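You operate a simulated robot arm through the tools that you are given. There is no shell and no other tool. Be economical: measure what you need, move in short steps, check, and stop when the job is done.

You are at the controls of a simulated two-armed robot. One attempt, no reset.

Task
Switch the conning display off, polish the smear away, power up, test.
Fine: white pad, back in its place; one press of TEST; leave it on.

It is judged by the outcome, as a careful person would: the job done as asked, and still so three seconds after it is handed in. It fails if anything else is knocked over, pushed out of place, dropped, spilled or broken.

Robot
Two 7-joint arms with fingered hands on one trunk, on a base that drives. Base frame: it is fixed to the floor where the robot stands at the start and does not move with it; the origin is under the middle of the robot, x ahead of it, y to its left, z up. Lengths are in mm, angles in degrees, forces in N, time in s.
The left shoulder is at the start at [70, 172, 1227], the right one opposite. Places, roughly: on-off key [900, 0, 800]; conning display [1000, 0, 800]; screen test key [900, -100, 800]; indicator film [-6250, 2000, 750]; echo clamp [900, 600, 800]; log clamp [900, 300, 800]; wind clamp [-6200, 2600, 900]; depth clamp [-6200, 2800, 900]; set key [900, 100, 800]; display key [-6500, 3200, 800]; tilt wheel [-6200, 2100, 900]; red foot wheel [-6200, 1800, 900]; blue foot wheel [-6200, 2000, 900]; dimmer unit knob [-6300, 3100, 900]; bezel screw one [1000, 100, 800]; bezel screw two [1100, -100, 800]. Payload 5 kg a hand.
The TCP of each hand is the grasp point between the finger pads, 43 mm short of the fingertips. In the tool frame z runs along the fingers and y along their closing line. Largest opening 144 mm; the body of the gripper starts 50 mm behind the TCP. The gripper is a hand of 5 fingers: y runs from the thumb to the fingers, the wrist lies at [-21, -124, -221] in the tool frame, and closing takes about 1.5 s.
Orientation is told as [roll, pitch, yaw] about the base's x, y, z axes, in that order, counted from this pose: with the fingers straight down and the wrist toward the robot, the tool's x, y and z point along [0, 1, 0], [1, 0, 0] and [0, 0, -1] of the base frame.

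Tools
- The arms move only by the tool move_arm. It takes "left_targets", "right_targets" or both (then of equal length, played together; a hand with none holds still); each is text: rows parted by semicolons, each of 7 numbers parted by spaces: the shift along the base's x, y, z in mm, then the turn, a rotation vector about the base's x, y, z in degrees, then the opening in per cent of the stroke, from 0 (shut) to 100 (fully open). In form: dx dy dz wx wy wz claw; .... A call has 1 to 20 rows; each row shifts and turns the commanded pose from where the row before left it. A row lasts 0.2 s, in which the tool goes at most 50 mm and 8.6 degrees; a call with a longer step from one row to the next is refused whole, and so is a gripper value outside its range. A pose out of reach is approached as far as the arm can. The call stops where the force on the tool passes 50 N (or 10 N more than at its start, if that is more) or the arm is blocked; 0.2 s more then pass. Each finger travels about 45 mm/s and halts on what it meets, pressing with about 24 N; the grip force reading is that of the motor and also rises with nothing between the fingers. The clock runs only during rows and for 0.2 s after the last one: add rows that do not move to give the fingers time. The reply holds the time, the measured pose of the TCP, the force on the tool along the base axes, the opening and the grip force, in the units named above and with some noise.
- Cameras (640 x 400 px; columns grow to the right, rows downward): "scene" is now at [140.5, -5.9, 1467.9]; the picture's right is [-0.06, -1.00, 0.00], its down [-0.49, 0.03, -0.87] and it looks along [0.87, -0.05, -0.49] (base axes); focal length 270 px, centre (320, 200). "left" rides on the left gripper at [-86, -108, -168] in its tool frame; the picture's right is [-0.80, -0.28, 0.53], its down [0.54, -0.73, 0.42] and it looks along [0.27, 0.63, 0.73] (tool axes); focal length 275 px, centre (320, 200). "right" rides on the right gripper at [86, -108, -168] in its tool frame; the picture's right is [-0.80, 0.28, -0.53], its down [-0.54, -0.73, 0.42] and it looks along [-0.27, 0.63, 0.73] (tool axes); focal length 275 px, centre (320, 200). There is no depth. A picture from a camera that has moved, and an enlarged one, comes with that camera's place and axes in the base frame and with its lens.
- grab_frame(camera): a new picture of that camera. The clock stands still meanwhile.
- raise_lower(by): slides the trunk up (or, below 0, down) by that many mm; the arms and the scene camera ride with it, the base frame stays. It gives what a move gives, with no picture.
- roll_base(legs): drives the robot by 1 to 6 legs, each [ahead, left, turn to the left] in mm, mm and degrees, along the robot's own axes; the way and the turn of a leg run together, so that a leg with both is an arc; at most 1500 mm and 180 degrees a leg. The arms and the cameras ride along, it lands a little off, and it stops where it bumps. It gives what a move gives.
- preshape(shape, hand): the hand has 5 fingers and takes this shape, open, in about a second: jaw (thumb against the fingers, like two jaws); tri (thumb and two fingers); tip (a fingertip pinch); poke (one finger out to press); point (the index stretched); flat (the hand flat); cup (the hand cupped); fist (a fist). The gripper value then closes the fingers along that shape, each until it touches; the sizes above hold for jaw. It gives what a move gives, with no picture.
- pan_tilt(pan, tilt): turns the head with the scene camera to pan (to the left, within 86 degrees either way) and tilt (down, from -29 to 69), counted from straight ahead of the robot. It gives what a move gives.
- close_up(camera, box): a new picture of the part [left, top, right, bottom] of that camera's present view, enlarged. The clock stands still meanwhile.
- finish_job(): hands the job in; it is judged then, once.

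Go step by step. Nothing tells you exact positions but the pictures and the camera data: compare them with the known pose of the tool, close in by small moves and look again before you grip or let go. The budget is 120 turns and 88 pictures, counting those below and the enlarged ones. Unless the task says otherwise, let go and move clear before handing in.

The tools are called after "Call:" as a command line: name --argument value ..., lists and objects as JSON in quotes. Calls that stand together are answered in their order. move_arm: Moves the arms, as the interface text tells. Its arguments: {"type":"object","properties":{"left_targets":{"type":"string"},"right_targets":{"type":"string"}},"required":[]} The other tools are called the same way: raise_lower (by) slides the trunk up or down; preshape (shape, hand) gives the hand a shape; roll_base (legs) drives the base; pan_tilt (pan, tilt) turns the head that bears the scene camera; grab_frame (camera) takes a picture; close_up (camera, box) takes an enlarged picture of a part of a camera's view; finish_job () hands the job in.

At the start:

```text
time_s: 0.0
left_position: [635.7, 277.2, 1190.5]
left_orientation: [0.1, 0.0, 0.1]
left_contact_force: [-0.5, 0.8, 0.4]
left_gripper_width: 143.8
left_grip_force: 0.1
left_shape: jaw
right_position: [710.3, -323.0, 1202.5]
right_orientation: [0.0, 0.0, 0.0]
right_contact_force: [0.5, -0.4, -0.2]
right_gripper_width: 143.7
right_grip_force: 0.0
right_shape: jaw
trunk travel left (down, up): [-325.0, 615.0]
robot x, y, heading: [1.4, -2.4, 0.2]
head pan, tilt: [-3.3, 29.5]
```

scene: 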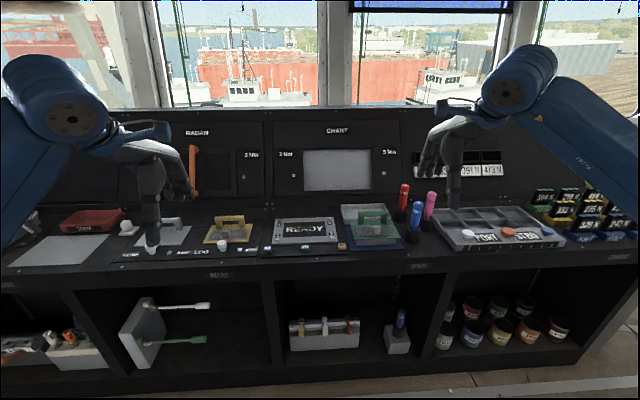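
right: 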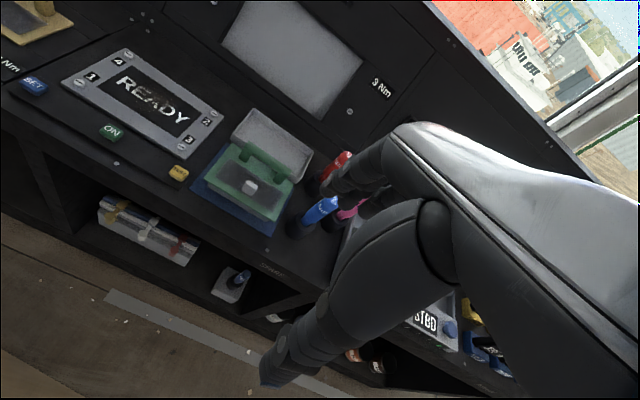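
left: 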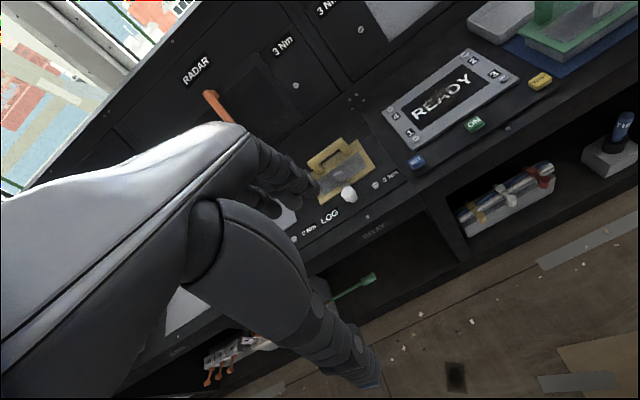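

I see the READY display ahead with SET/ON/TEST keys in front of it, and some pad-like things to its right. I zoom in to find the white pad and the smear.

Call:
close_up --camera "scene" --box '[240, 180, 440, 270]'

Call:
close_up --camera "right" --box '[0, 20, 360, 240]'

Call:
close_up --camera "scene" --box '[400, 180, 640, 360]'

Call:
close_up --camera "scene" --box '[0, 180, 260, 380]'

```text
3.20 times, centred on (340, 225) of scene
camera zoom: at [140.5, -5.9, 1467.9], right [-0.06, -1.0, 0.0], down [-0.49, 0.03, -0.87], along [0.87, -0.05, -0.49], focal length 864 px, centre (256, 120)
```

zoom: 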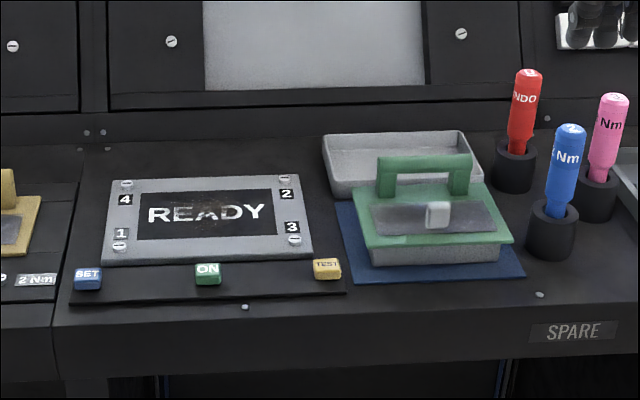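

```text
1.78 times, centred on (180, 130) of right
camera zoom: at [602.7, -235.4, 1370.1], right [0.28, -0.8, 0.53], down [-0.73, -0.54, -0.42], along [0.63, -0.27, -0.73], focal length 489 px, centre (569, 324)
```

zoom: 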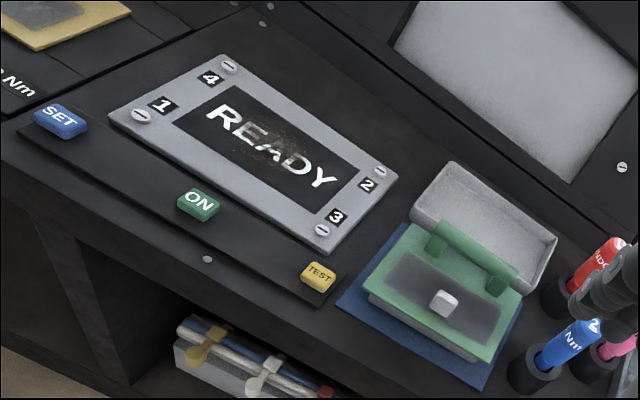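

```text
2.22 times, centred on (520, 270) of scene
camera zoom: at [140.5, -5.9, 1467.9], right [-0.06, -1.0, 0.0], down [-0.49, 0.03, -0.87], along [0.87, -0.05, -0.49], focal length 600 px, centre (-124, 44)
```

zoom: 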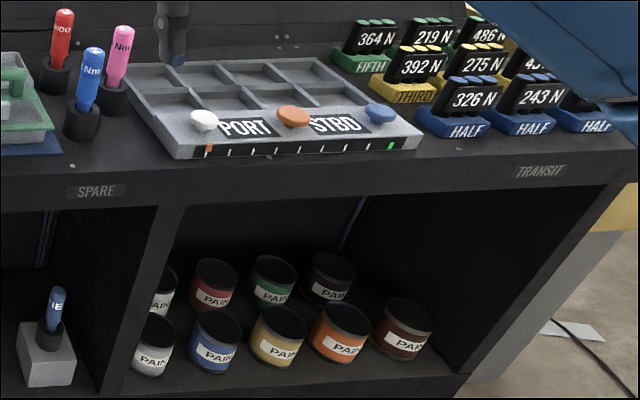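

```text
2.00 times, centred on (130, 280) of scene
camera zoom: at [140.5, -5.9, 1467.9], right [-0.06, -1.0, 0.0], down [-0.49, 0.03, -0.87], along [0.87, -0.05, -0.49], focal length 540 px, centre (700, 40)
```

zoom: 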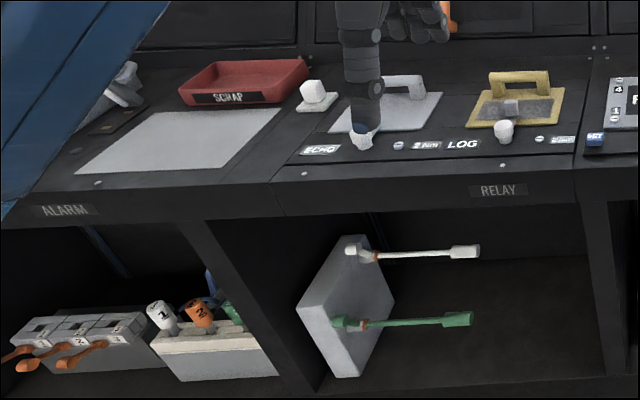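

The white pad isn't obvious; candidates are under the green lid, the roll box on the shelf below, and a white block by the ECHO plate. I look closer at each.

Call:
close_up --camera "right" --box '[180, 100, 320, 240]'

Call:
close_up --camera "scene" --box '[270, 300, 430, 370]'

Call:
close_up --camera "right" --box '[80, 180, 270, 310]'

Call:
close_up --camera "scene" --box '[100, 200, 260, 270]'

```text
2.86 times, centred on (250, 170) of right
camera zoom: at [602.7, -235.4, 1370.1], right [0.28, -0.8, 0.53], down [-0.73, -0.54, -0.42], along [0.63, -0.27, -0.73], focal length 786 px, centre (520, 286)
```

zoom: 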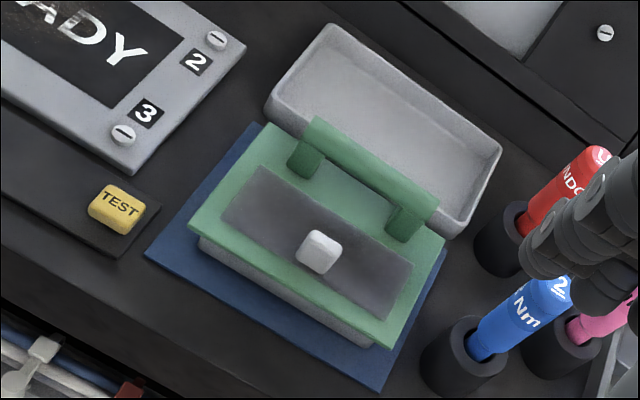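

```text
4.00 times, centred on (350, 335) of scene
camera zoom: at [140.5, -5.9, 1467.9], right [-0.06, -1.0, 0.0], down [-0.49, 0.03, -0.87], along [0.87, -0.05, -0.49], focal length 1080 px, centre (200, -340)
```

zoom: 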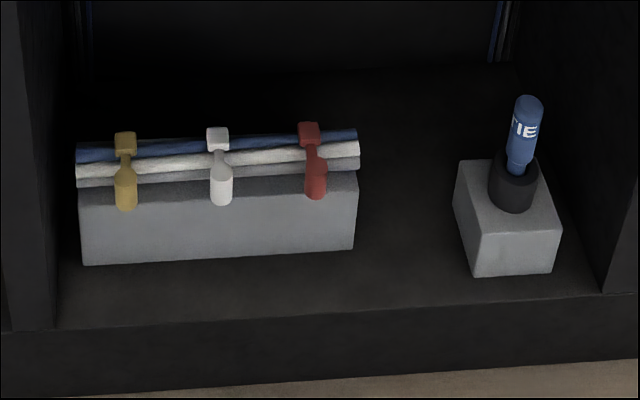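

```text
3.08 times, centred on (175, 245) of right
camera zoom: at [602.7, -235.4, 1370.1], right [0.28, -0.8, 0.53], down [-0.73, -0.54, -0.42], along [0.63, -0.27, -0.73], focal length 847 px, centre (766, 62)
```

zoom: 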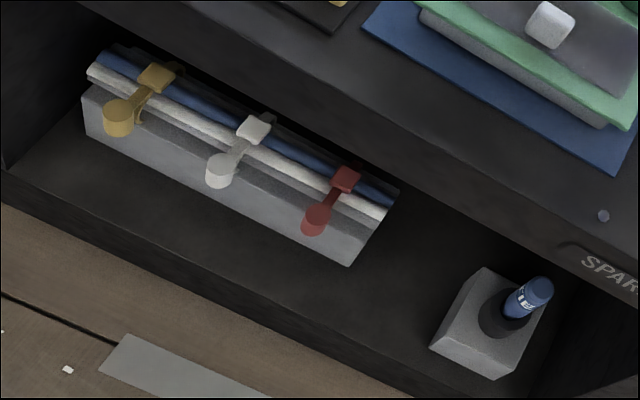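

```text
4.00 times, centred on (180, 235) of scene
camera zoom: at [140.5, -5.9, 1467.9], right [-0.06, -1.0, 0.0], down [-0.49, 0.03, -0.87], along [0.87, -0.05, -0.49], focal length 1080 px, centre (880, 60)
```

zoom: 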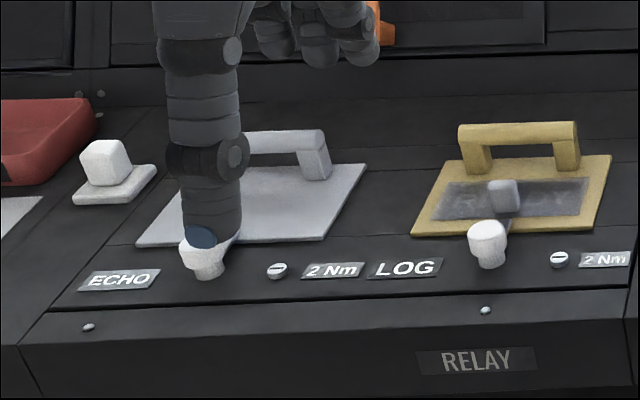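

A white square pad with a block grip lies left of the ECHO plate; but I want to see everything on the left side before choosing. I pan the head left and look right too.

Call:
pan_tilt --pan 40 --tilt 30

Call:
grab_frame --camera "scene"

Call:
pan_tilt --pan -40 --tilt 30

Call:
grab_frame --camera "scene"

```text
time_s: 1.1
left_position: [634.8, 278.0, 1190.4]
left_orientation: [-0.1, 0.0, 0.0]
left_contact_force: [-0.3, -0.5, 0.2]
left_gripper_width: 143.8
left_grip_force: 0.0
left_shape: jaw
right_position: [710.5, -322.5, 1203.2]
right_orientation: [0.0, 0.0, 0.0]
right_contact_force: [-0.1, 0.0, -0.3]
right_gripper_width: 143.2
right_grip_force: 0.0
right_shape: jaw
trunk travel left (down, up): [-325.0, 615.0]
robot x, y, heading: [3.9, -1.2, -0.1]
head pan, tilt: [40.0, 30.0]
```

```text
76 pictures are left
camera scene: at [119.3, 57.3, 1467.2], right [0.64, -0.77, 0.0], down [-0.38, -0.32, -0.87], along [0.66, 0.56, -0.5], focal length 270 px, centre (320, 200)
```

scene: 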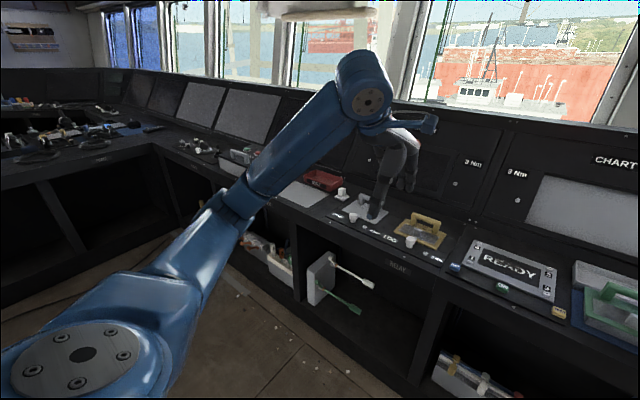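

```text
time_s: 2.6
left_position: [635.7, 278.8, 1190.0]
left_orientation: [0.0, 0.0, 0.0]
left_contact_force: [0.2, 0.4, 0.0]
left_gripper_width: 143.6
left_grip_force: 0.1
left_shape: jaw
right_position: [710.6, -322.5, 1201.9]
right_orientation: [0.1, 0.0, 0.0]
right_contact_force: [-0.3, 0.7, -0.2]
right_gripper_width: 143.6
right_grip_force: 0.0
right_shape: jaw
trunk travel left (down, up): [-325.0, 615.0]
robot x, y, heading: [-2.7, -1.7, -0.0]
head pan, tilt: [-40.0, 30.0]
```

```text
75 pictures are left
camera scene: at [119.3, -58.8, 1467.2], right [-0.64, -0.77, 0.0], down [-0.38, 0.32, -0.87], along [0.66, -0.56, -0.5], focal length 270 px, centre (320, 200)
```

scene: 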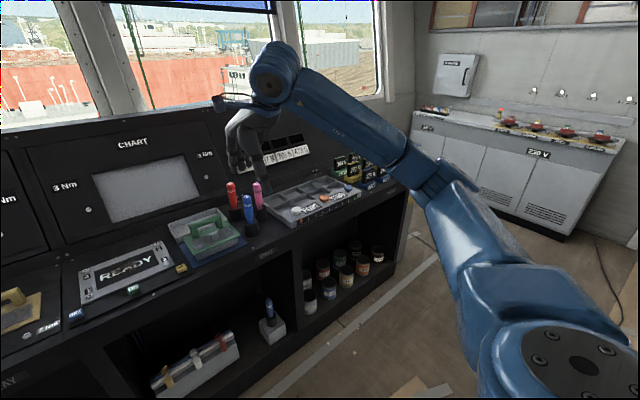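

I look closer at the right-side tray with coloured knobs, and at the left workplace beyond the arm.

Call:
close_up --camera "scene" --box '[210, 170, 410, 295]'

Call:
pan_tilt --pan 60 --tilt 30

Call:
close_up --camera "scene" --box '[80, 60, 480, 310]'

Call:
close_up --camera "scene" --box '[340, 120, 560, 260]'

```text
3.20 times, centred on (310, 232) of scene
camera zoom: at [119.3, -58.8, 1467.2], right [-0.64, -0.77, 0.0], down [-0.38, 0.32, -0.87], along [0.66, -0.56, -0.5], focal length 864 px, centre (352, 96)
```

zoom: 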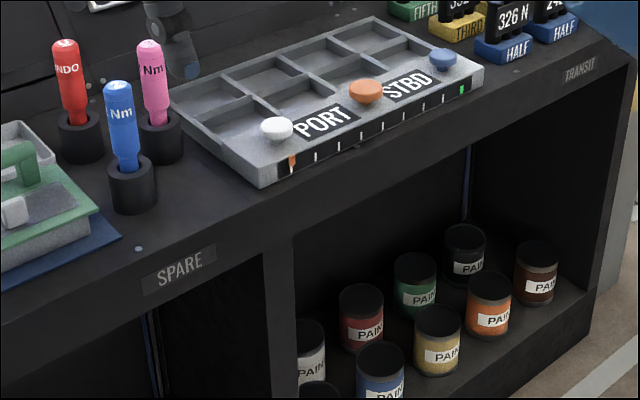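

```text
time_s: 4.4
left_position: [636.3, 277.7, 1190.5]
left_orientation: [0.0, 0.0, 0.1]
left_contact_force: [0.8, -0.5, 0.1]
left_gripper_width: 143.6
left_grip_force: 0.1
left_shape: jaw
right_position: [711.4, -321.9, 1201.9]
right_orientation: [0.0, 0.1, 0.0]
right_contact_force: [-0.7, 0.3, 0.0]
right_gripper_width: 143.5
right_grip_force: 0.1
right_shape: jaw
trunk travel left (down, up): [-325.0, 615.0]
robot x, y, heading: [-1.5, -0.5, -0.1]
head pan, tilt: [60.0, 30.0]
```

```text
1.60 times, centred on (280, 185) of scene
camera zoom: at [95.3, 77.6, 1467.2], right [0.87, -0.5, 0.0], down [-0.25, -0.43, -0.87], along [0.43, 0.75, -0.5], focal length 432 px, centre (384, 224)
```

zoom: 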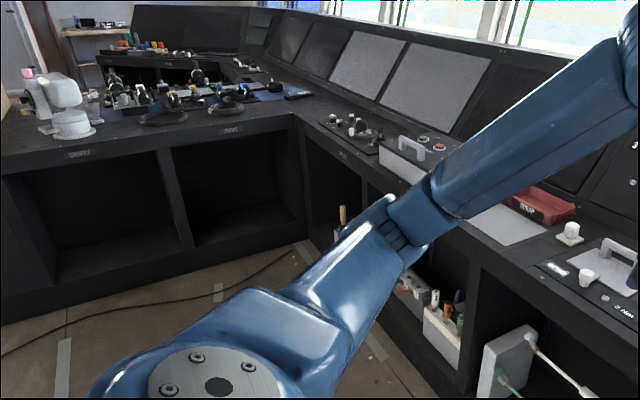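

```text
2.86 times, centred on (450, 190) of scene
camera zoom: at [95.3, 77.6, 1467.2], right [0.87, -0.5, 0.0], down [-0.25, -0.43, -0.87], along [0.43, 0.75, -0.5], focal length 771 px, centre (-51, 229)
```

zoom: 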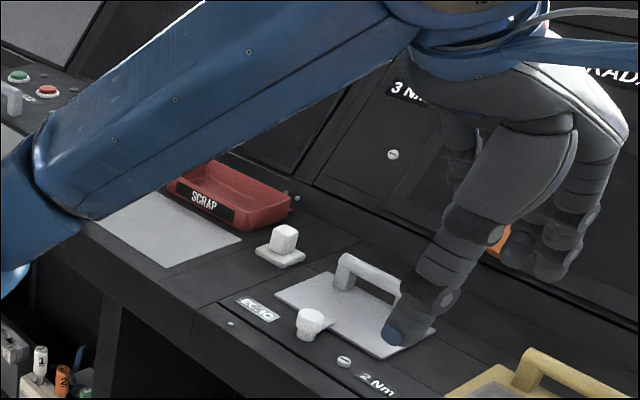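

I check the lower left shelf and the pieces near ECHO more steeply.

Call:
roll_base --legs '[[-150, 600, 0]]'

Call:
pan_tilt --pan 0 --tilt 35

Call:
grab_frame --camera "scene"

Call:
grab_frame --camera "left"

Call:
grab_frame --camera "right"

```text
time_s: 7.8
left_position: [492.8, 860.5, 1190.7]
left_orientation: [0.1, 0.0, -0.7]
left_contact_force: [0.1, 0.9, -1.4]
left_gripper_width: 143.4
left_grip_force: 0.0
left_shape: jaw
right_position: [561.3, 258.0, 1202.2]
right_orientation: [0.0, -0.1, -0.7]
right_contact_force: [-0.2, 1.0, -0.2]
right_gripper_width: 143.3
right_grip_force: 0.0
right_shape: jaw
trunk travel left (down, up): [-325.0, 615.0]
robot x, y, heading: [-145.6, 589.2, -0.5]
head pan, tilt: [60.0, 30.0]
```

```text
time_s: 9.1
left_position: [493.3, 860.8, 1190.5]
left_orientation: [0.0, 0.1, -0.8]
left_contact_force: [-0.3, -0.2, 0.6]
left_gripper_width: 143.7
left_grip_force: 0.2
left_shape: jaw
right_position: [560.8, 259.4, 1202.0]
right_orientation: [-0.1, 0.0, -0.7]
right_contact_force: [0.6, -0.2, 0.2]
right_gripper_width: 143.5
right_grip_force: 0.0
right_shape: jaw
trunk travel left (down, up): [-325.0, 615.0]
robot x, y, heading: [-147.6, 590.3, -1.0]
head pan, tilt: [0.0, 35.0]
```

```text
71 pictures are left
camera scene: at [-8.3, 588.5, 1459.4], right [-0.01, -1.0, 0.0], down [-0.57, 0.01, -0.82], along [0.82, -0.01, -0.57], focal length 270 px, centre (320, 200)
```

scene: 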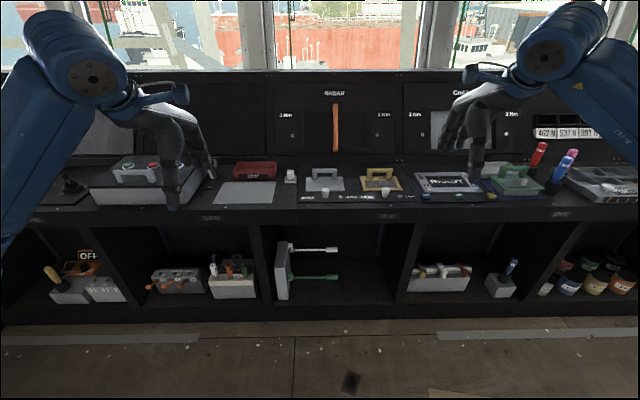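

```text
70 pictures are left
camera left: at [383.5, 776.1, 1357.8], right [-0.29, -0.79, -0.53], down [-0.72, 0.55, -0.42], along [0.63, 0.26, -0.73], focal length 275 px, centre (320, 200)
```

left: 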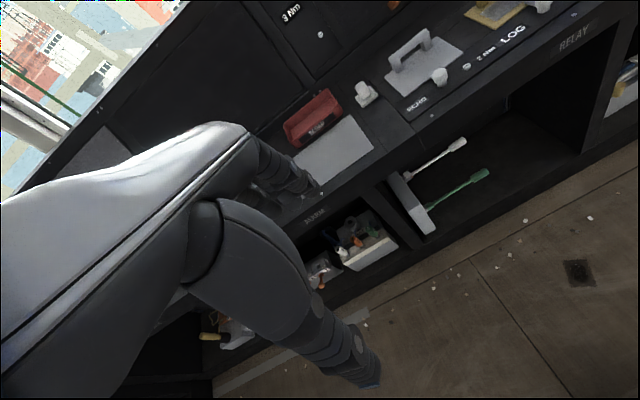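

```text
69 pictures are left
camera right: at [453.4, 347.8, 1370.1], right [0.27, -0.8, 0.53], down [-0.73, -0.53, -0.42], along [0.62, -0.28, -0.73], focal length 275 px, centre (320, 200)
```

right: 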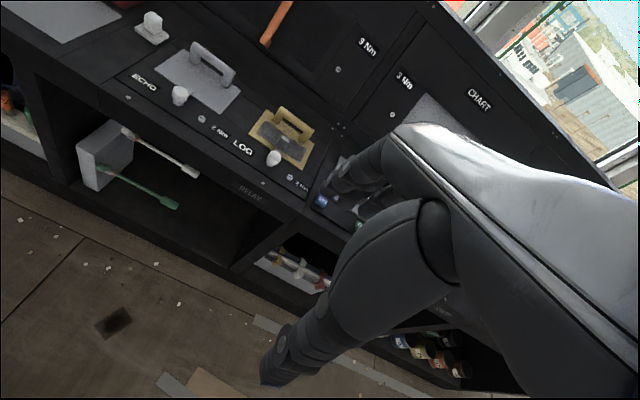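

Call:
close_up --camera "right" --box '[60, 0, 340, 215]'

Call:
close_up --camera "scene" --box '[40, 230, 360, 310]'

Call:
close_up --camera "scene" --box '[270, 150, 420, 210]'

```text
1.86 times, centred on (200, 108) of right
camera zoom: at [453.4, 347.8, 1370.1], right [0.27, -0.8, 0.53], down [-0.73, -0.53, -0.42], along [0.62, -0.28, -0.73], focal length 512 px, centre (543, 372)
```

zoom: 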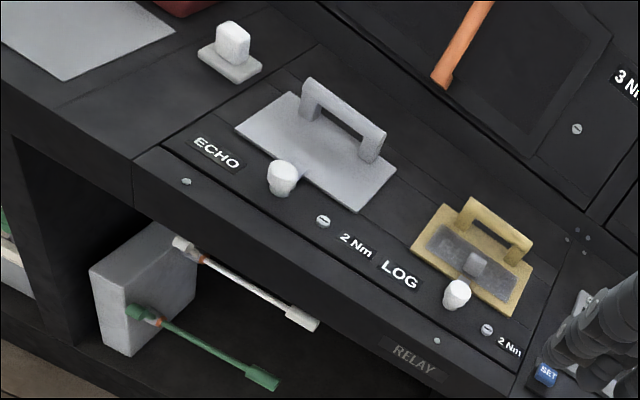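

```text
2.00 times, centred on (200, 270) of scene
camera zoom: at [-8.3, 588.5, 1459.4], right [-0.01, -1.0, 0.0], down [-0.57, 0.01, -0.82], along [0.82, -0.01, -0.57], focal length 540 px, centre (560, 60)
```

zoom: 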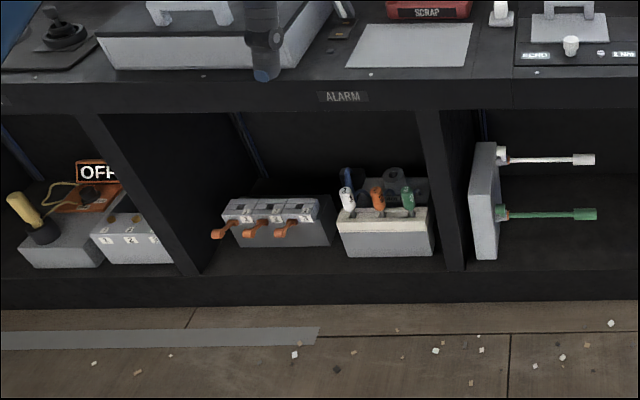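

```text
4.27 times, centred on (345, 180) of scene
camera zoom: at [-8.3, 588.5, 1459.4], right [-0.01, -1.0, 0.0], down [-0.57, 0.01, -0.82], along [0.82, -0.01, -0.57], focal length 1152 px, centre (213, 285)
```

zoom: 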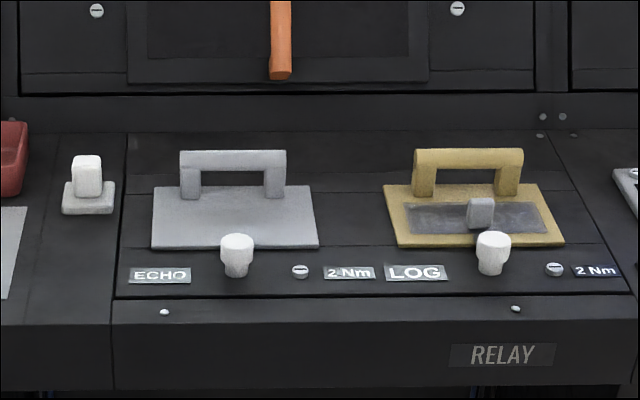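

The white cube on a square base is the best candidate yet; I check the rest of the left console for other pads.

Call:
pan_tilt --pan 55 --tilt 25

Call:
grab_frame --camera "scene"

Call:
close_up --camera "scene" --box '[100, 80, 400, 260]'

Call:
close_up --camera "right" --box '[120, 0, 220, 60]'

```text
time_s: 10.4
left_position: [493.0, 861.5, 1190.5]
left_orientation: [0.0, 0.0, -0.7]
left_contact_force: [-0.7, 0.4, -0.5]
left_gripper_width: 143.9
left_grip_force: 0.0
left_shape: jaw
right_position: [561.8, 259.9, 1201.3]
right_orientation: [0.1, 0.0, -0.7]
right_contact_force: [0.0, 0.0, -0.2]
right_gripper_width: 143.5
right_grip_force: 0.0
right_shape: jaw
trunk travel left (down, up): [-325.0, 615.0]
robot x, y, heading: [-145.9, 591.4, -0.6]
head pan, tilt: [55.0, 25.0]
```

```text
65 pictures are left
camera scene: at [-42.5, 664.2, 1475.2], right [0.81, -0.58, 0.0], down [-0.25, -0.34, -0.91], along [0.53, 0.74, -0.42], focal length 270 px, centre (320, 200)
```

scene: 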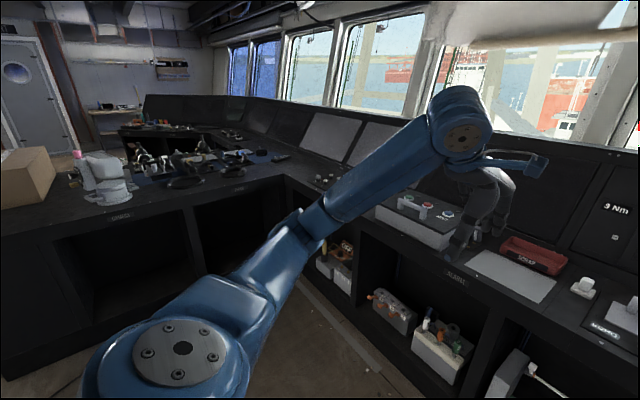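

```text
2.13 times, centred on (250, 170) of scene
camera zoom: at [-42.5, 664.2, 1475.2], right [0.81, -0.58, 0.0], down [-0.25, -0.34, -0.91], along [0.53, 0.74, -0.42], focal length 576 px, centre (469, 264)
```

zoom: 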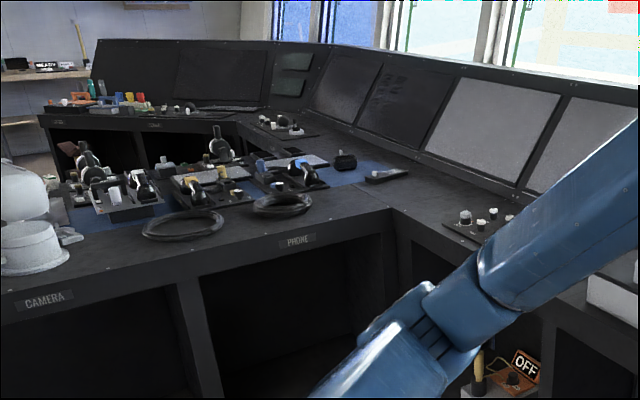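

```text
6.40 times, centred on (170, 30) of right
camera zoom: at [453.4, 347.8, 1370.1], right [0.27, -0.8, 0.53], down [-0.73, -0.53, -0.42], along [0.62, -0.28, -0.73], focal length 1762 px, centre (1280, 1288)
```

zoom: 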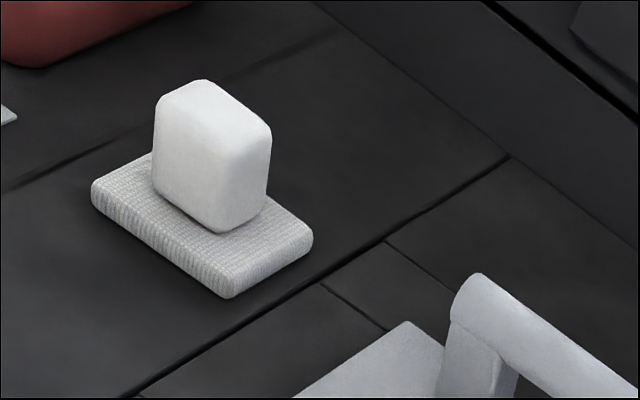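

The ribbed square block with a white grip left of ECHO is clearly a polishing pad, at about [1070, 711, 820]. First I drive so the right hand can poke the ON key.

Call:
roll_base --legs '[[0, -440, 0.6], [290, 0, 0]]'

Call:
preshape --shape "poke" --hand "right"

Call:
pan_tilt --pan -5 --tilt 45

Call:
grab_frame --camera "scene"

Call:
grab_frame --camera "right"

```text
time_s: 14.7
left_position: [785.1, 428.2, 1191.1]
left_orientation: [-0.1, 0.0, -0.4]
left_contact_force: [-0.7, 1.6, 0.5]
left_gripper_width: 143.6
left_grip_force: 0.1
left_shape: jaw
right_position: [856.5, -175.6, 1203.2]
right_orientation: [0.0, -0.1, -0.5]
right_contact_force: [0.5, 1.4, -0.7]
right_gripper_width: 143.7
right_grip_force: 0.0
right_shape: jaw
trunk travel left (down, up): [-325.0, 615.0]
robot x, y, heading: [144.3, 151.8, -0.4]
head pan, tilt: [55.0, 25.0]
```

```text
time_s: 15.6
left_position: [783.7, 426.2, 1190.9]
left_orientation: [0.1, 0.0, -0.5]
left_contact_force: [-1.1, 0.1, 0.9]
left_gripper_width: 143.8
left_grip_force: 0.0
left_shape: jaw
right_position: [856.9, -174.3, 1202.8]
right_orientation: [0.0, 0.0, -0.4]
right_contact_force: [-0.2, -0.1, 0.1]
right_gripper_width: 0.0
right_grip_force: 0.2
right_shape: poke
trunk travel left (down, up): [-325.0, 615.0]
robot x, y, heading: [149.9, 154.6, -0.8]
head pan, tilt: [55.0, 25.0]
```

```text
time_s: 16.9
left_position: [785.1, 427.3, 1191.4]
left_orientation: [0.0, 0.0, -0.3]
left_contact_force: [-0.4, -0.9, 0.8]
left_gripper_width: 143.5
left_grip_force: 0.0
left_shape: jaw
right_position: [856.1, -174.8, 1203.3]
right_orientation: [0.1, 0.0, -0.3]
right_contact_force: [0.5, -0.4, -0.2]
right_gripper_width: 0.0
right_grip_force: 0.2
right_shape: poke
trunk travel left (down, up): [-325.0, 615.0]
robot x, y, heading: [148.6, 154.8, -0.5]
head pan, tilt: [-5.0, 45.0]
```

```text
62 pictures are left
camera scene: at [278.4, 145.1, 1444.6], right [-0.09, -1.0, 0.0], down [-0.7, 0.07, -0.71], along [0.7, -0.07, -0.71], focal length 270 px, centre (320, 200)
```

scene: 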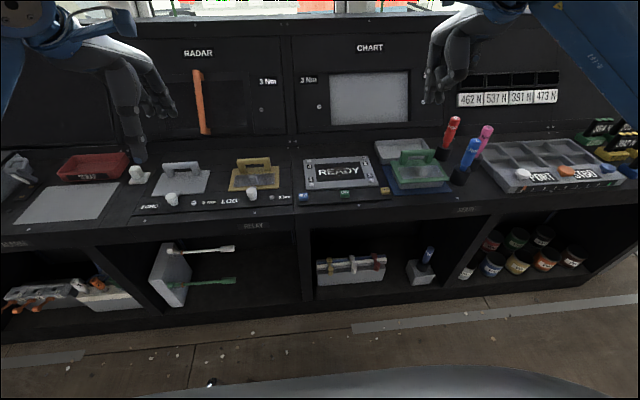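

```text
61 pictures are left
camera right: at [748.2, -86.5, 1370.1], right [0.28, -0.8, 0.53], down [-0.73, -0.54, -0.42], along [0.62, -0.27, -0.73], focal length 275 px, centre (320, 200)
```

right: 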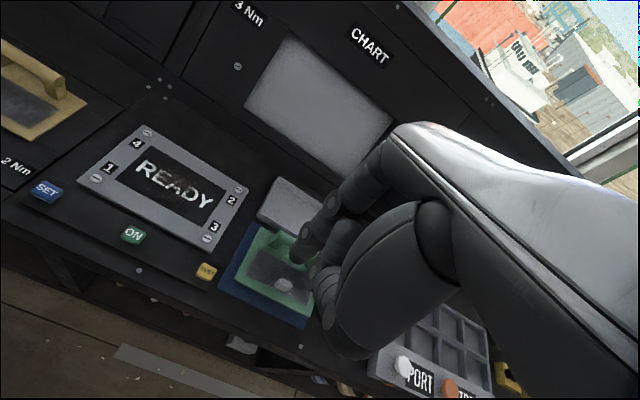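

ON sits at about [910, 10, 815]. I bring the right poke finger above it at a safe height and look again.

Call:
move_arm --right_targets "10 37 -30 0 0 0 0; 10 37 -30 0 0 0 0; 10 37 -30 0 0 0 0; 10 37 -30 0 0 0 0; 10 37 -30 0 0 0 0; 0 0 -40 0 0 0 0; 0 0 0 0 0 0 0"

Call:
grab_frame --camera "right"

Call:
close_up --camera "scene" --box '[280, 120, 420, 210]'

```text
time_s: 18.4
left_position: [784.2, 428.2, 1191.0]
left_orientation: [0.0, 0.0, -0.4]
left_contact_force: [-1.2, 0.1, 0.4]
left_gripper_width: 143.9
left_grip_force: 0.0
left_shape: jaw
right_position: [907.2, 11.2, 1013.0]
right_orientation: [0.0, 0.0, -0.4]
right_contact_force: [0.4, 0.3, -0.2]
right_gripper_width: 0.1
right_grip_force: 0.0
right_shape: poke
trunk travel left (down, up): [-325.0, 615.0]
robot x, y, heading: [149.5, 154.1, -0.2]
head pan, tilt: [-5.0, 45.0]
```

```text
60 pictures are left
camera right: at [800.4, 99.2, 1180.3], right [0.28, -0.8, 0.53], down [-0.73, -0.54, -0.42], along [0.62, -0.27, -0.73], focal length 275 px, centre (320, 200)
```

right: 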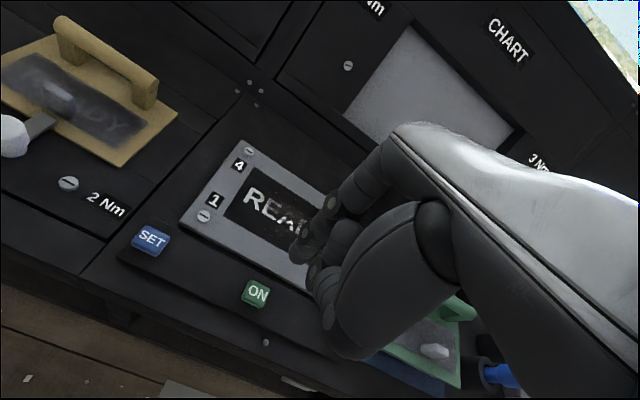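

```text
4.44 times, centred on (350, 165) of scene
camera zoom: at [278.1, 145.8, 1444.7], right [-0.09, -1.0, 0.0], down [-0.7, 0.07, -0.71], along [0.7, -0.07, -0.71], focal length 1200 px, centre (187, 356)
```

zoom: 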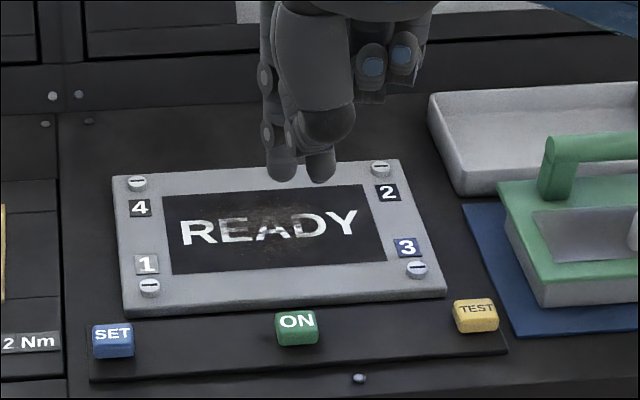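

The two lowest fingertips look close together; I zoom to tell which is the poking finger.

Call:
close_up --camera "right" --box '[230, 180, 410, 370]'

Call:
grab_frame --camera "left"

```text
2.11 times, centred on (320, 275) of right
camera zoom: at [800.4, 99.2, 1180.3], right [0.28, -0.8, 0.53], down [-0.73, -0.54, -0.42], along [0.62, -0.27, -0.73], focal length 580 px, centre (320, 42)
```

zoom: 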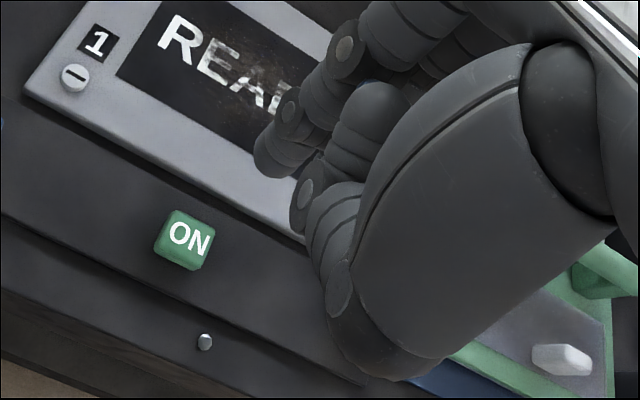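

```text
57 pictures are left
camera left: at [676.1, 342.4, 1357.8], right [-0.29, -0.79, -0.53], down [-0.72, 0.55, -0.42], along [0.63, 0.26, -0.73], focal length 275 px, centre (320, 200)
```

left: 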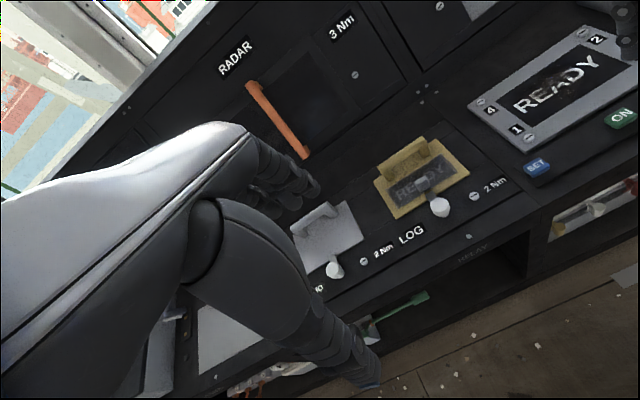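

Call:
close_up --camera "scene" --box '[325, 120, 385, 165]'

Call:
close_up --camera "left" --box '[560, 0, 640, 60]'

```text
8.89 times, centred on (355, 142) of scene
camera zoom: at [278.1, 145.8, 1444.7], right [-0.09, -1.0, 0.0], down [-0.7, 0.07, -0.71], along [0.7, -0.07, -0.71], focal length 2400 px, centre (9, 711)
```

zoom: 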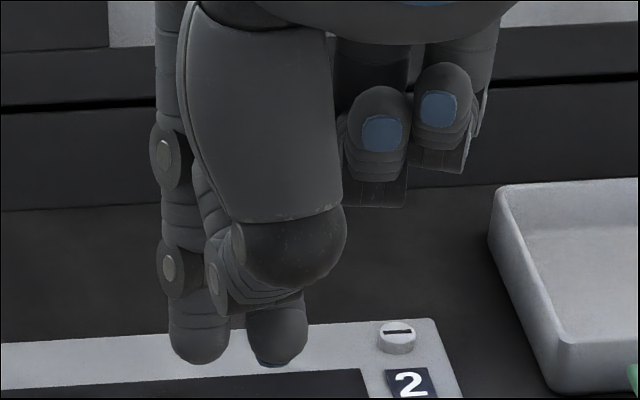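

```text
6.67 times, centred on (600, 30) of left
camera zoom: at [676.1, 342.4, 1357.8], right [-0.29, -0.79, -0.53], down [-0.72, 0.55, -0.42], along [0.63, 0.26, -0.73], focal length 1835 px, centre (-1547, 1333)
```

zoom: 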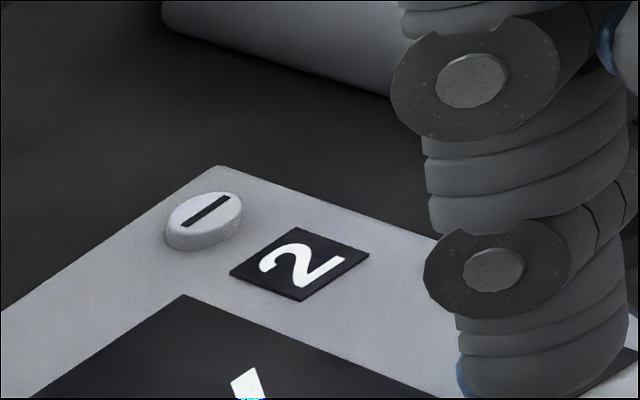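

The index finger is the left, straight one, its tip about [0, +10, -46] from the TCP. I bring it over ON and descend to about 25 mm above it.

Call:
move_arm --right_targets "0 -7 -40 0 0 0 0; 0 -7 -40 0 0 0 0; 0 0 -25 0 0 0 0; 0 0 0 0 0 0 0"

Call:
close_up --camera "right" --box '[200, 180, 400, 320]'

Call:
close_up --camera "scene" --box '[300, 140, 400, 205]'

```text
time_s: 19.4
left_position: [785.6, 426.6, 1191.5]
left_orientation: [0.0, 0.1, -0.4]
left_contact_force: [0.1, 0.0, 0.2]
left_gripper_width: 143.7
left_grip_force: 0.0
left_shape: jaw
right_position: [905.7, -5.5, 907.5]
right_orientation: [0.1, 0.0, -0.4]
right_contact_force: [-0.1, 0.2, -0.5]
right_gripper_width: 0.0
right_grip_force: 0.1
right_shape: poke
trunk travel left (down, up): [-325.0, 615.0]
robot x, y, heading: [146.6, 150.9, -0.4]
head pan, tilt: [-5.0, 45.0]
```

```text
2.86 times, centred on (300, 250) of right
camera zoom: at [797.3, 83.0, 1075.2], right [0.28, -0.8, 0.53], down [-0.73, -0.54, -0.42], along [0.62, -0.27, -0.73], focal length 786 px, centre (377, 57)
```

zoom: 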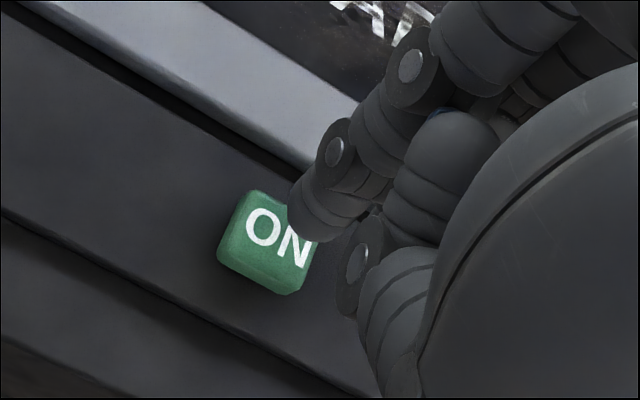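

```text
6.15 times, centred on (350, 172) of scene
camera zoom: at [278.2, 145.0, 1444.6], right [-0.1, -1.0, 0.0], down [-0.7, 0.07, -0.71], along [0.7, -0.07, -0.71], focal length 1662 px, centre (135, 369)
```

zoom: 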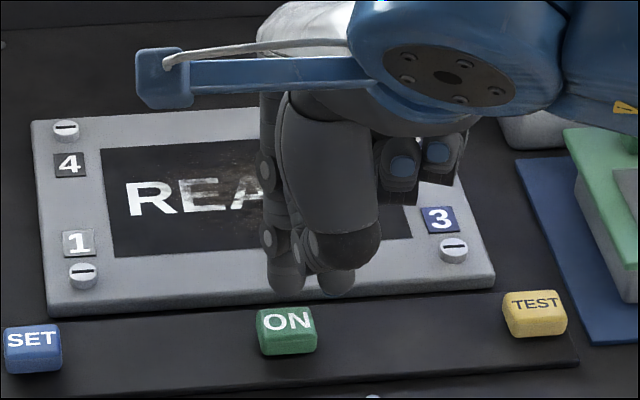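

The finger lines up with ON. I go down gently until contact.

Call:
move_arm --right_targets "0 1 -8 0 0 0 0; 0 0 -8 0 0 0 0; 0 0 -4 0 0 0 0; 0 0 -2 0 0 0 0; 0 0 0 0 0 0 0"

Call:
close_up --camera "scene" --box '[300, 140, 400, 205]'

```text
time_s: 20.6
left_position: [786.0, 426.7, 1190.5]
left_orientation: [0.0, 0.0, -0.4]
left_contact_force: [0.1, 0.4, 0.6]
left_gripper_width: 143.6
left_grip_force: 0.0
left_shape: jaw
right_position: [905.6, -1.5, 886.3]
right_orientation: [0.0, 0.0, -0.5]
right_contact_force: [-0.1, -0.4, 0.5]
right_gripper_width: 0.2
right_grip_force: 0.0
right_shape: poke
trunk travel left (down, up): [-325.0, 615.0]
robot x, y, heading: [145.0, 152.7, -0.6]
head pan, tilt: [-5.0, 45.0]
```

```text
6.15 times, centred on (350, 172) of scene
camera zoom: at [278.3, 145.0, 1444.6], right [-0.1, -1.0, 0.0], down [-0.7, 0.07, -0.71], along [0.7, -0.07, -0.71], focal length 1662 px, centre (135, 369)
```

zoom: 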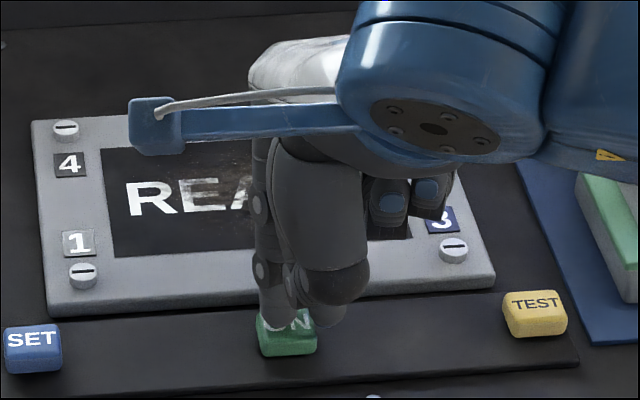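

Call:
move_arm --right_targets "0 -4 -2 0 0 0 0; 0 0 -2 0 0 0 0; 0 0 -2 0 0 0 0; 0 0 -2 0 0 0 0; 0 0 0 0 0 0 0"

Call:
close_up --camera "scene" --box '[300, 140, 400, 205]'

```text
time_s: 21.9
left_position: [784.5, 427.7, 1190.5]
left_orientation: [0.0, 0.1, -0.5]
left_contact_force: [0.3, -0.1, 0.6]
left_gripper_width: 143.6
left_grip_force: 0.0
left_shape: jaw
right_position: [904.9, -6.2, 879.2]
right_orientation: [0.0, -0.2, -0.5]
right_contact_force: [1.0, 0.1, 9.5]
right_gripper_width: 0.0
right_grip_force: 0.0
right_shape: poke
trunk travel left (down, up): [-325.0, 615.0]
robot x, y, heading: [149.6, 153.6, -0.4]
head pan, tilt: [-5.0, 45.0]
```

```text
6.15 times, centred on (350, 172) of scene
camera zoom: at [277.5, 145.3, 1444.8], right [-0.1, -1.0, 0.0], down [-0.7, 0.07, -0.71], along [0.7, -0.07, -0.71], focal length 1662 px, centre (135, 369)
```

zoom: 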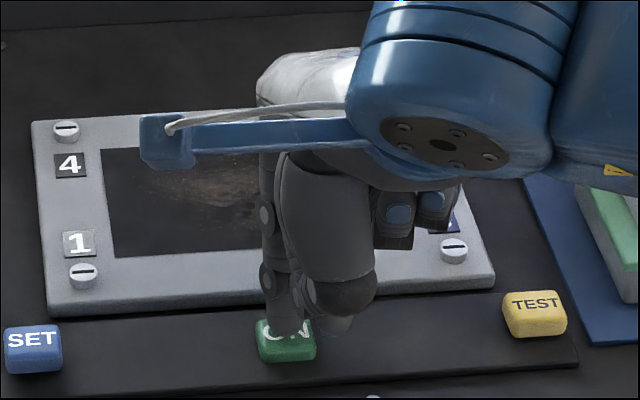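

The display is off. I lift the right hand clear and then go for the pad with the left hand.

Call:
move_arm --right_targets "0 0 30 0 0 0 0; 0 0 45 0 0 0 0; -20 -40 45 0 0 0 0; -20 -40 45 0 0 0 0; -20 -40 40 0 0 0 0; -20 -40 40 0 0 0 0; 0 0 0 0 0 0 0"

Call:
close_up --camera "scene" --box '[260, 120, 440, 230]'

Call:
roll_base --legs '[[0, 300, 0.4]]'

Call:
pan_tilt --pan 15 --tilt 45

Call:
grab_frame --camera "left"

Call:
grab_frame --camera "scene"

```text
refused: row 3 steps farther than a row can; nothing moved
```

```text
3.56 times, centred on (350, 175) of scene
camera zoom: at [277.5, 145.3, 1444.8], right [-0.1, -1.0, 0.0], down [-0.7, 0.07, -0.71], along [0.7, -0.07, -0.71], focal length 960 px, centre (213, 289)
```

zoom: 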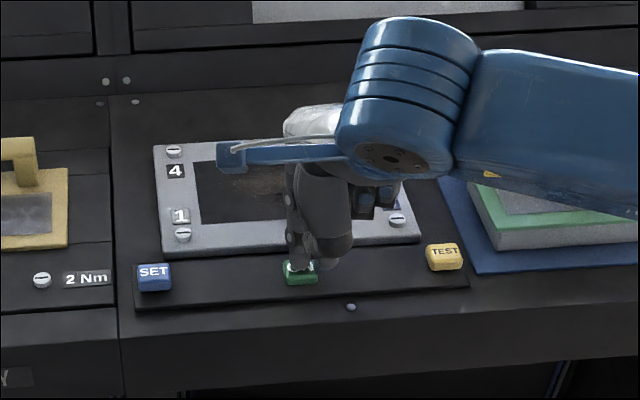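

```text
time_s: 22.8
left_position: [784.6, 447.3, 1190.9]
left_orientation: [-0.1, 0.0, -0.6]
left_contact_force: [0.2, 1.2, -0.3]
left_gripper_width: 143.8
left_grip_force: 0.1
left_shape: jaw
right_position: [907.6, 10.6, 879.7]
right_orientation: [-0.5, -0.2, -0.9]
right_contact_force: [-0.7, -2.4, 5.7]
right_gripper_width: 0.0
right_grip_force: 0.0
right_shape: poke
trunk travel left (down, up): [-325.0, 615.0]
robot x, y, heading: [150.6, 174.7, -0.6]
head pan, tilt: [-5.0, 45.0]
stopped in leg 1: the force on the tool passed its limit (the readings are from after the stop); the commanded pose is now the measured one
```

```text
time_s: 23.6
left_position: [784.9, 449.2, 1191.0]
left_orientation: [0.0, -0.1, -0.5]
left_contact_force: [-0.5, 0.5, 0.7]
left_gripper_width: 143.5
left_grip_force: 0.0
left_shape: jaw
right_position: [907.8, 11.4, 879.5]
right_orientation: [-0.4, -0.1, -0.8]
right_contact_force: [2.0, 1.0, 8.0]
right_gripper_width: 0.0
right_grip_force: 0.1
right_shape: poke
trunk travel left (down, up): [-325.0, 615.0]
robot x, y, heading: [144.0, 175.7, -0.4]
head pan, tilt: [15.0, 45.0]
```

```text
49 pictures are left
camera left: at [675.9, 363.3, 1358.2], right [-0.29, -0.79, -0.53], down [-0.72, 0.55, -0.42], along [0.63, 0.26, -0.73], focal length 275 px, centre (320, 200)
```

left: 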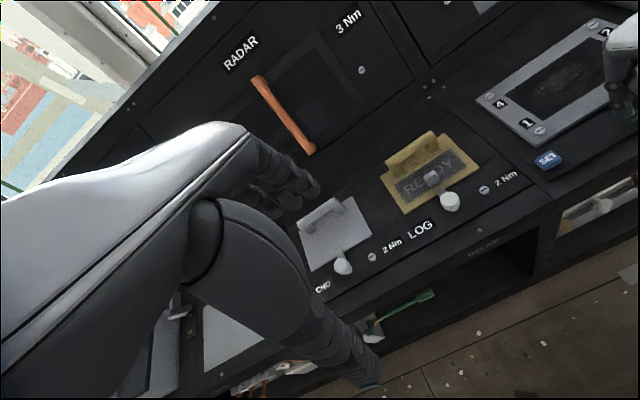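

```text
48 pictures are left
camera scene: at [275.7, 195.8, 1444.7], right [0.25, -0.97, 0.0], down [-0.68, -0.18, -0.71], along [0.68, 0.18, -0.71], focal length 270 px, centre (320, 200)
```

scene: 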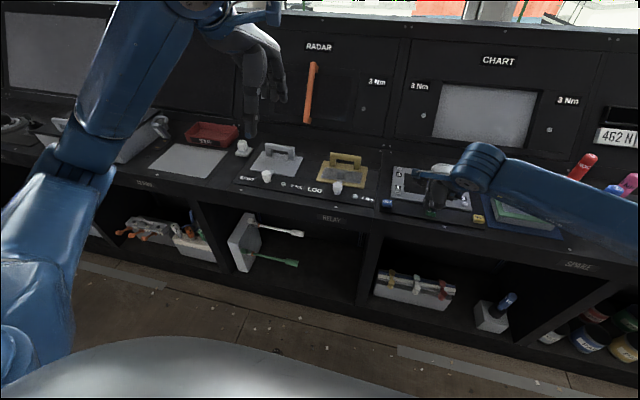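

The lift was refused (my row was too long) and the base dragged the finger about 18 mm before stopping. I lift straight up now and check the state of the keys.

Call:
move_arm --right_targets "0 0 30 0 0 0 0; 0 0 45 0 0 0 0; -20 -25 35 0 0 0 0; -20 -25 35 0 0 0 0; -20 -25 35 0 0 0 0; -20 -25 35 0 0 0 0; 0 0 0 0 0 0 0"

```text
time_s: 25.2
left_position: [787.5, 448.4, 1190.0]
left_orientation: [-0.1, 0.1, -0.6]
left_contact_force: [0.7, 0.2, -1.0]
left_gripper_width: 143.9
left_grip_force: 0.0
left_shape: jaw
right_position: [825.2, -87.3, 1094.6]
right_orientation: [-0.4, 0.0, -0.8]
right_contact_force: [0.9, 0.4, 0.0]
right_gripper_width: 0.1
right_grip_force: 0.1
right_shape: poke
trunk travel left (down, up): [-325.0, 615.0]
robot x, y, heading: [148.8, 176.7, -0.6]
head pan, tilt: [15.0, 45.0]
```

Call:
close_up --camera "scene" --box '[370, 150, 570, 250]'

```text
3.20 times, centred on (470, 200) of scene
camera zoom: at [277.6, 196.3, 1444.5], right [0.25, -0.97, 0.0], down [-0.69, -0.18, -0.71], along [0.68, 0.18, -0.71], focal length 864 px, centre (-160, 200)
```

zoom: 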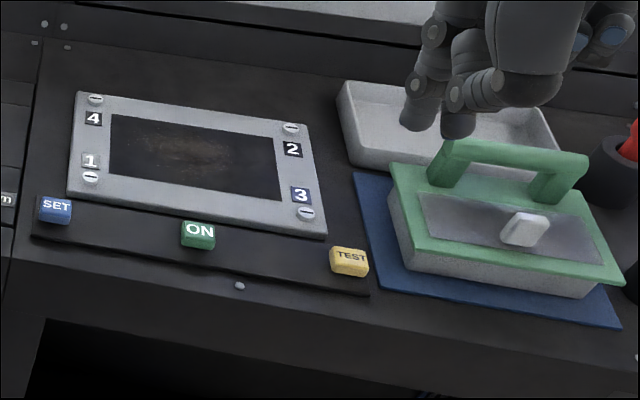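

The display is off with a brownish smear in the centre, and nothing has moved. Now I drive to the pad and shape the left hand as a three-finger grip.

Call:
roll_base --legs '[[70, 255, 0.5]]'

Call:
preshape --shape "tri" --hand "left"

Call:
grab_frame --camera "left"

Call:
grab_frame --camera "scene"

```text
time_s: 27.1
left_position: [855.2, 711.0, 1190.7]
left_orientation: [0.0, 0.0, -0.3]
left_contact_force: [0.4, 0.3, 0.6]
left_gripper_width: 143.7
left_grip_force: 0.0
left_shape: jaw
right_position: [899.0, 176.2, 1095.4]
right_orientation: [-0.4, -0.1, -0.6]
right_contact_force: [-0.1, 0.3, 0.4]
right_gripper_width: 0.0
right_grip_force: 0.1
right_shape: poke
trunk travel left (down, up): [-325.0, 615.0]
robot x, y, heading: [219.1, 436.6, 0.0]
head pan, tilt: [15.0, 45.0]
```

```text
time_s: 28.0
left_position: [854.8, 710.5, 1191.2]
left_orientation: [-0.1, 0.0, -0.2]
left_contact_force: [-0.2, -0.2, -0.3]
left_gripper_width: 143.5
left_grip_force: 0.0
left_shape: tri
right_position: [897.7, 176.1, 1095.5]
right_orientation: [-0.4, -0.1, -0.5]
right_contact_force: [0.1, -0.4, 0.0]
right_gripper_width: 0.4
right_grip_force: 0.1
right_shape: poke
trunk travel left (down, up): [-325.0, 615.0]
robot x, y, heading: [218.9, 432.7, 0.2]
head pan, tilt: [15.0, 45.0]
```

```text
46 pictures are left
camera left: at [746.1, 625.8, 1357.9], right [-0.29, -0.8, -0.53], down [-0.72, 0.55, -0.42], along [0.63, 0.26, -0.73], focal length 275 px, centre (320, 200)
```

left: 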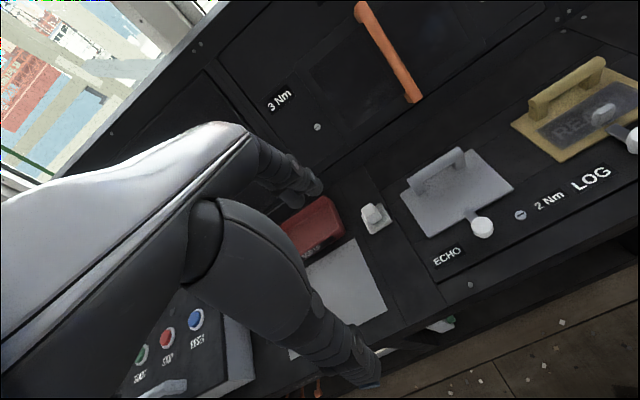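

```text
45 pictures are left
camera scene: at [347.1, 455.8, 1444.6], right [0.26, -0.97, 0.0], down [-0.68, -0.18, -0.71], along [0.68, 0.18, -0.71], focal length 270 px, centre (320, 200)
```

scene: 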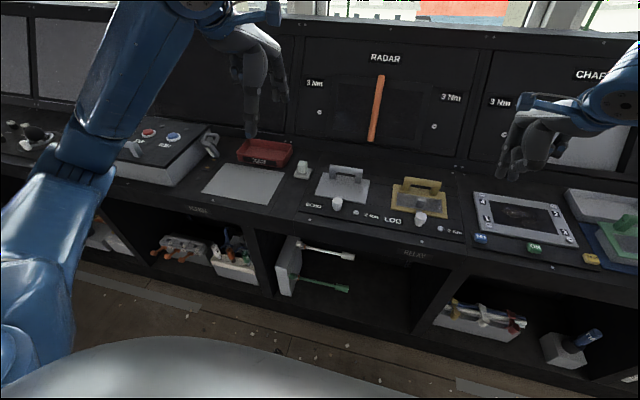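

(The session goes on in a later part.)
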